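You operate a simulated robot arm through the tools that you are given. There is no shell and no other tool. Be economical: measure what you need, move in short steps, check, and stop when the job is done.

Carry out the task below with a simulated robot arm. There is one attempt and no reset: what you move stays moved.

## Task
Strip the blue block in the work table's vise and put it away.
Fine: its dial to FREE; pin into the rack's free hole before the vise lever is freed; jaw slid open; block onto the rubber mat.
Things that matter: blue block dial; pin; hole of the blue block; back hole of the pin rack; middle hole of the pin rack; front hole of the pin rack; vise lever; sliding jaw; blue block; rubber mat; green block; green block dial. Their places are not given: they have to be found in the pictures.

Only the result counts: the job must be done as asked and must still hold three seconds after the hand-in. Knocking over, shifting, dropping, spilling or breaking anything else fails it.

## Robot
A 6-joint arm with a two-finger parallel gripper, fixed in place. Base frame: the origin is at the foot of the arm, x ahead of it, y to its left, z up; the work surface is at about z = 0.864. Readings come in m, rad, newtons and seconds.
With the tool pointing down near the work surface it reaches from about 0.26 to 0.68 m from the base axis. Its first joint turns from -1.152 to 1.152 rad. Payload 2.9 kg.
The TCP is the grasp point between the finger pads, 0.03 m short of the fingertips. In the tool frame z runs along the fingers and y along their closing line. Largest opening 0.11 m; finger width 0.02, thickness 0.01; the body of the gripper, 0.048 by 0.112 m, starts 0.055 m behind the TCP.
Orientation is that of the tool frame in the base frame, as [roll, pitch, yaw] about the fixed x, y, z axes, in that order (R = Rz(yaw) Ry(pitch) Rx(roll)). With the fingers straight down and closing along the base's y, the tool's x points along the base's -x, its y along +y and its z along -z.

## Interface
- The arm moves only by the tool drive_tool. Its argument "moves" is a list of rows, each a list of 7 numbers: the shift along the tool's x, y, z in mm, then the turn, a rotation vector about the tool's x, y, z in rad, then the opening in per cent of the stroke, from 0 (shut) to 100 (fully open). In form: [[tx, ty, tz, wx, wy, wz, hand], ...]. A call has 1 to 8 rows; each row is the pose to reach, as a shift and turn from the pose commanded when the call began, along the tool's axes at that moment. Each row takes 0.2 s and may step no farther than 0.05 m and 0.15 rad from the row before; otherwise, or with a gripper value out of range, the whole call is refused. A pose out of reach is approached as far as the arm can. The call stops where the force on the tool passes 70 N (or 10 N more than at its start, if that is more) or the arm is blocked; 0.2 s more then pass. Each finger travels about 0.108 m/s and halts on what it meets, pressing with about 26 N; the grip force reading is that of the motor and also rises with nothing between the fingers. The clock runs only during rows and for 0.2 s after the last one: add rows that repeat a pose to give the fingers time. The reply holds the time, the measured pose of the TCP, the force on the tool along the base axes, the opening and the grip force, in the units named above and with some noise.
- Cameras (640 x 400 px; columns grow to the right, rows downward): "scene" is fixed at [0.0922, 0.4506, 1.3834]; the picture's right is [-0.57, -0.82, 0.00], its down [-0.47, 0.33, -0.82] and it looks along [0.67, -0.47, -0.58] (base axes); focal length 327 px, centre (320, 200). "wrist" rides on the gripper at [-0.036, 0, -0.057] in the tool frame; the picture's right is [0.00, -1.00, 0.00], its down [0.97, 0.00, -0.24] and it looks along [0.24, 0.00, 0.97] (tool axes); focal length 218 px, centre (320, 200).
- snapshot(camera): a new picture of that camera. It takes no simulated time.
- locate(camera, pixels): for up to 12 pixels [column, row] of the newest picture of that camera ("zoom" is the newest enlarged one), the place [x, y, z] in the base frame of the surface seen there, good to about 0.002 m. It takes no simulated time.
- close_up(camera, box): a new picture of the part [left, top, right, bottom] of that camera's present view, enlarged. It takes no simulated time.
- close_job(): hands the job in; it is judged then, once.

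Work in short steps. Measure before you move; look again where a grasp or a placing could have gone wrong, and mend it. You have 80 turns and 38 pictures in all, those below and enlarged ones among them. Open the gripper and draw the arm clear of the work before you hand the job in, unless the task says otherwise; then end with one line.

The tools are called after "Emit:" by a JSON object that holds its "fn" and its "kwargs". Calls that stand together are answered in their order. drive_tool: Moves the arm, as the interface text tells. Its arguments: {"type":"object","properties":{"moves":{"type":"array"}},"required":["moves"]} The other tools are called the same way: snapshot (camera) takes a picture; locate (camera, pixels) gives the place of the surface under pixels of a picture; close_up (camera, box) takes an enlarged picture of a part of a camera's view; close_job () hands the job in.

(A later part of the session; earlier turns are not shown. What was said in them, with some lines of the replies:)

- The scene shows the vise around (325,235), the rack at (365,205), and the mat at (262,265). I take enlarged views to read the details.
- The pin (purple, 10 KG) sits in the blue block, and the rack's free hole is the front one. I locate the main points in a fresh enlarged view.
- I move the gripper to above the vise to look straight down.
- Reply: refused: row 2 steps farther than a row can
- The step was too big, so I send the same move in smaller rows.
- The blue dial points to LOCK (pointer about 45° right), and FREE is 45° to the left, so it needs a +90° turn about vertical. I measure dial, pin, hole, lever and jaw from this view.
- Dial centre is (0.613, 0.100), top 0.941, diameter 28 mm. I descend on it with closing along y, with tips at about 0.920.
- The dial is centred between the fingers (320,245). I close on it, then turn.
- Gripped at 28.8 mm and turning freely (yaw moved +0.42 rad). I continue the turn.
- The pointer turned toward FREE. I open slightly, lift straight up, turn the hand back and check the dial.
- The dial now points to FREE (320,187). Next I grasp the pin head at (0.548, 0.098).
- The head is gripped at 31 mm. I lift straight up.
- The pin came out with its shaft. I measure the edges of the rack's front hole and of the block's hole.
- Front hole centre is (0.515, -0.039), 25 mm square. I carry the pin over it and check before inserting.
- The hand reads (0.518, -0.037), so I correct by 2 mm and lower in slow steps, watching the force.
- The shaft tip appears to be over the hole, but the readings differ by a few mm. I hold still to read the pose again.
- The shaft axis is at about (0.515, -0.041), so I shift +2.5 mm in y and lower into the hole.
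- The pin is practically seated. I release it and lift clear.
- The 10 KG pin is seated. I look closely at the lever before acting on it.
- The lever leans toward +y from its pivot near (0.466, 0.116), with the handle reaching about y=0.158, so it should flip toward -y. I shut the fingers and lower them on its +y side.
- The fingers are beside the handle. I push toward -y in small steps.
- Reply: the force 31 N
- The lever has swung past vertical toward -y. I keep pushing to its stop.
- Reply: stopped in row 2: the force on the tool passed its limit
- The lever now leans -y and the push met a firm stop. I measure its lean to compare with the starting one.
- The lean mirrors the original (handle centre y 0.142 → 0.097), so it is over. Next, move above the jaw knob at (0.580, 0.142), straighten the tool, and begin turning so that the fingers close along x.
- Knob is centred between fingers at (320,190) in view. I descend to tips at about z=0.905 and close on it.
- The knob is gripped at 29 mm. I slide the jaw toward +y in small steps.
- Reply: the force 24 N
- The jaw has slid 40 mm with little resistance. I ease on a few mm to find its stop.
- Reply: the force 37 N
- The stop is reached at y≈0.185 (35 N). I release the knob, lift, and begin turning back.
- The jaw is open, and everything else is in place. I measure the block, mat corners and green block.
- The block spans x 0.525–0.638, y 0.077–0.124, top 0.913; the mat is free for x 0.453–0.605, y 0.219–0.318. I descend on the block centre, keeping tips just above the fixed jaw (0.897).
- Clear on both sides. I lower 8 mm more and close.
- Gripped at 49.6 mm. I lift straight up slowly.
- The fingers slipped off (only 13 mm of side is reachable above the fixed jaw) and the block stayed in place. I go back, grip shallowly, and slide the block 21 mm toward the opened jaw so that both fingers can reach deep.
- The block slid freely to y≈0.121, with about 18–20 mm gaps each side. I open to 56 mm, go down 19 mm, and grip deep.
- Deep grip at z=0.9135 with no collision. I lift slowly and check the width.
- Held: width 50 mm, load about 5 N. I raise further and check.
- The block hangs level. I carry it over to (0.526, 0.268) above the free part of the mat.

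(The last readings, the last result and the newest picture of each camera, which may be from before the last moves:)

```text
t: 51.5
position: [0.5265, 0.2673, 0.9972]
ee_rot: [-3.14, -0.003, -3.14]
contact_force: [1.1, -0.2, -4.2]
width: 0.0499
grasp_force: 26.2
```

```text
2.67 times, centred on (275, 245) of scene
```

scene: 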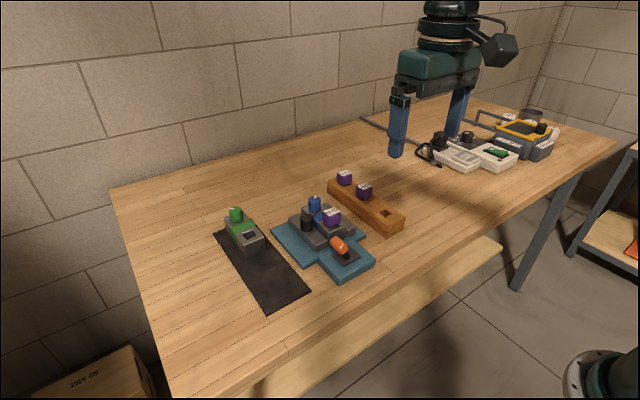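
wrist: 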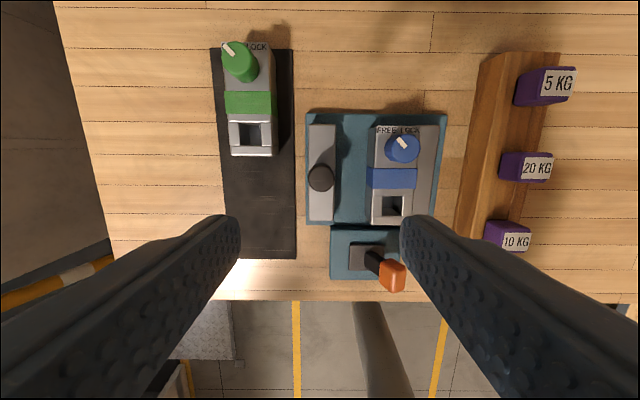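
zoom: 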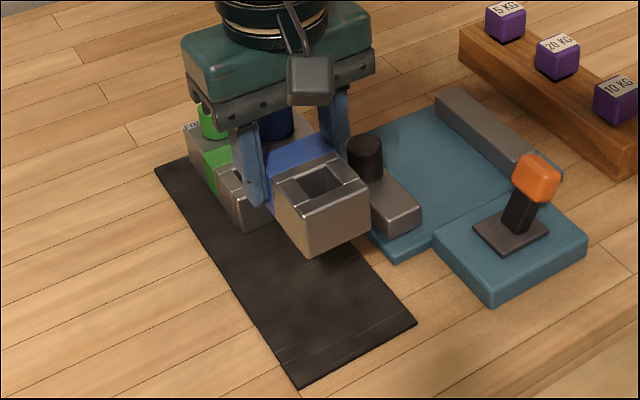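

Position is right: 20 mm gap to the green block. I lower toward contact, expected at TCP z ≈ 0.906.

Emit:
{"fn": "drive_tool", "kwargs": {"moves": [[0, 0, 30, 0, 0, 0, 30], [0, 0, 55, 0, 0, 0, 30], [0, 0, 75, 0, 0, 0, 30], [0, 0, 84, 0, 0, 0, 30], [0, 0, 88, 0, 0, 0, 30], [0, 0, 88, 0, 0, 0, 30]]}}

```text
t: 52.9
position: [0.5258, 0.2674, 0.9079]
ee_rot: [-3.139, -0.003, -3.141]
contact_force: [0.2, -0.6, -4.4]
width: 0.0498
grasp_force: 26.3
```

Still carrying the load, so I lower by 1 mm steps until contact.

Emit:
{"fn": "drive_tool", "kwargs": {"moves": [[0, 0, 1, 0, 0, 0, 30], [0, 0, 2, 0, 0, 0, 30], [0, 0, 2, 0, 0, 0, 30]]}}

```text
t: 53.7
position: [0.5271, 0.265, 0.907]
ee_rot: [-3.139, -0.003, 3.14]
contact_force: [0.8, 0.3, -4.6]
width: 0.0498
grasp_force: 26.2
```

Emit:
{"fn": "drive_tool", "kwargs": {"moves": [[0, 0, 1, 0, 0, 0, 30], [0, 0, 2, 0, 0, 0, 30], [0, 0, 3, 0, 0, 0, 30], [0, 0, 3, 0, 0, 0, 30]]}}

```text
t: 54.7
position: [0.5255, 0.2666, 0.9049]
ee_rot: [-3.14, -0.003, -3.14]
contact_force: [-3.9, -3.7, 4.8]
width: 0.05
grasp_force: 26.0
```

Contact made (force reversed to +4.8 N). I release and lift straight up.

Emit:
{"fn": "drive_tool", "kwargs": {"moves": [[0, 0, 0, 0, 0, 0, 62], [0, 0, 0, 0, 0, 0, 62], [0, 0, -30, 0, 0, 0, 62], [0, 0, -70, 0, 0, 0, 62], [0, 0, -115, 0, 0, 0, 62], [0, 0, -160, 0, 0, 0, 62], [30, -30, -190, 0, 0, 0, 62], [30, -30, -190, 0, 0, 0, 62]]}}

Emit:
{"fn": "snapshot", "kwargs": {"camera": "scene"}}

```text
refused: row 7 steps farther than a row can; nothing moved
```

```text
1 pictures are left
```

scene: 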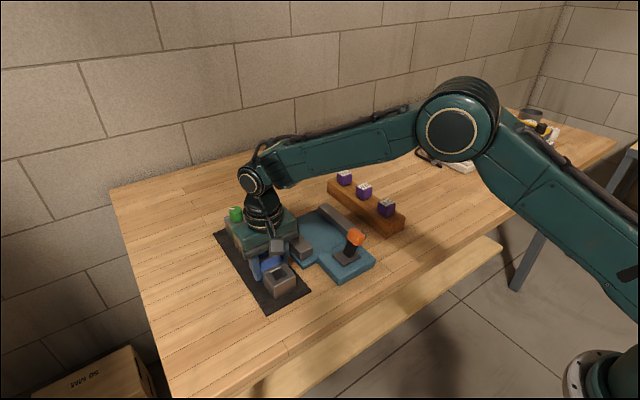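

The move was refused for one long step. The block rests on the mat, so I release and lift with shorter rows.

Emit:
{"fn": "drive_tool", "kwargs": {"moves": [[0, 0, 0, 0, 0, 0, 62], [0, 0, 0, 0, 0, 0, 62], [0, 0, -30, 0, 0, 0, 62], [0, 0, -70, 0, 0, 0, 62], [0, 0, -115, 0, 0, 0, 62], [0, 0, -160, 0, 0, 0, 62], [0, 0, -200, 0, 0, 0, 62], [0, 0, -200, 0, 0, 0, 62]]}}

Emit:
{"fn": "snapshot", "kwargs": {"camera": "wrist"}}

```text
t: 56.5
position: [0.5266, 0.2691, 1.1046]
ee_rot: [-3.14, -0.002, -3.141]
contact_force: [-0.2, 0.3, 0.4]
width: 0.0683
grasp_force: 0.0
```

```text
0 pictures are left
```

wrist: 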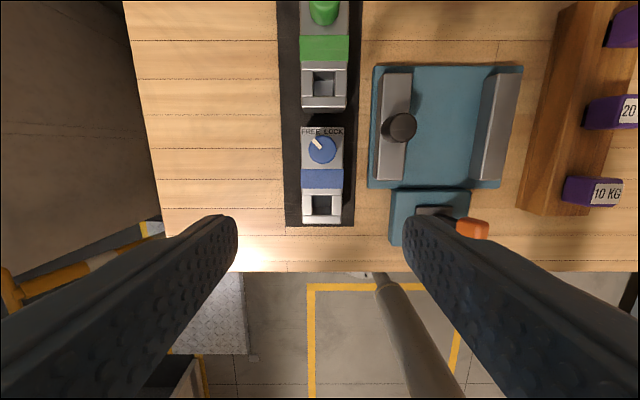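

The block is on the mat with its dial at FREE, jaw open, pins seated. I verify the block's front edge against the mat's and the lever's lean from this last picture.

Emit:
{"fn": "locate", "kwargs": {"camera": "wrist", "pixels": [[322, 220], [322, 225], [290, 225], [322, 130], [325, 112], [299, 200], [352, 200], [475, 228], [487, 232], [392, 220], [468, 200], [416, 210]]}}

```text
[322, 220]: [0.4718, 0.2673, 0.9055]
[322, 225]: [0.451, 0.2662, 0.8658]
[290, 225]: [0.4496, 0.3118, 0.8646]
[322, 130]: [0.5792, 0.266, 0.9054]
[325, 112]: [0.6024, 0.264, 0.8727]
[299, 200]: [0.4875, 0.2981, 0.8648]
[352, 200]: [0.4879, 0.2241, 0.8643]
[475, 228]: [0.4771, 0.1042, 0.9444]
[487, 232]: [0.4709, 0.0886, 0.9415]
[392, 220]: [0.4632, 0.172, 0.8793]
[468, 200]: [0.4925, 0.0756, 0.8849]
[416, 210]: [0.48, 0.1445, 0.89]
```

The block (x 0.468–0.583) lies wholly on the mat, and the lever's lean is symmetric about its base centre (y≈0.122), so it is fully over. I open the gripper and retreat a bit higher.

Emit:
{"fn": "drive_tool", "kwargs": {"moves": [[20, -20, -30, 0, 0, 0, 100], [40, -40, -60, 0, 0, 0, 100], [40, -40, -60, 0, 0, 0, 100]]}}

Emit:
{"fn": "close_job", "kwargs": {}}

```text
t: 57.3
position: [0.4867, 0.2287, 1.1628]
ee_rot: [-3.139, -0.003, 3.141]
contact_force: [-0.3, 0.3, 0.7]
width: 0.11
grasp_force: 0.0
```

```text
The job is handed in.
```

The job is handed in: the blue block's dial is at FREE, its pin went into the rack's front hole before the lever was freed, the jaw is slid open to its stop, and the block is on the rubber mat. My first lift slipped off, so I slid the block sideways in the open vise and regripped it.
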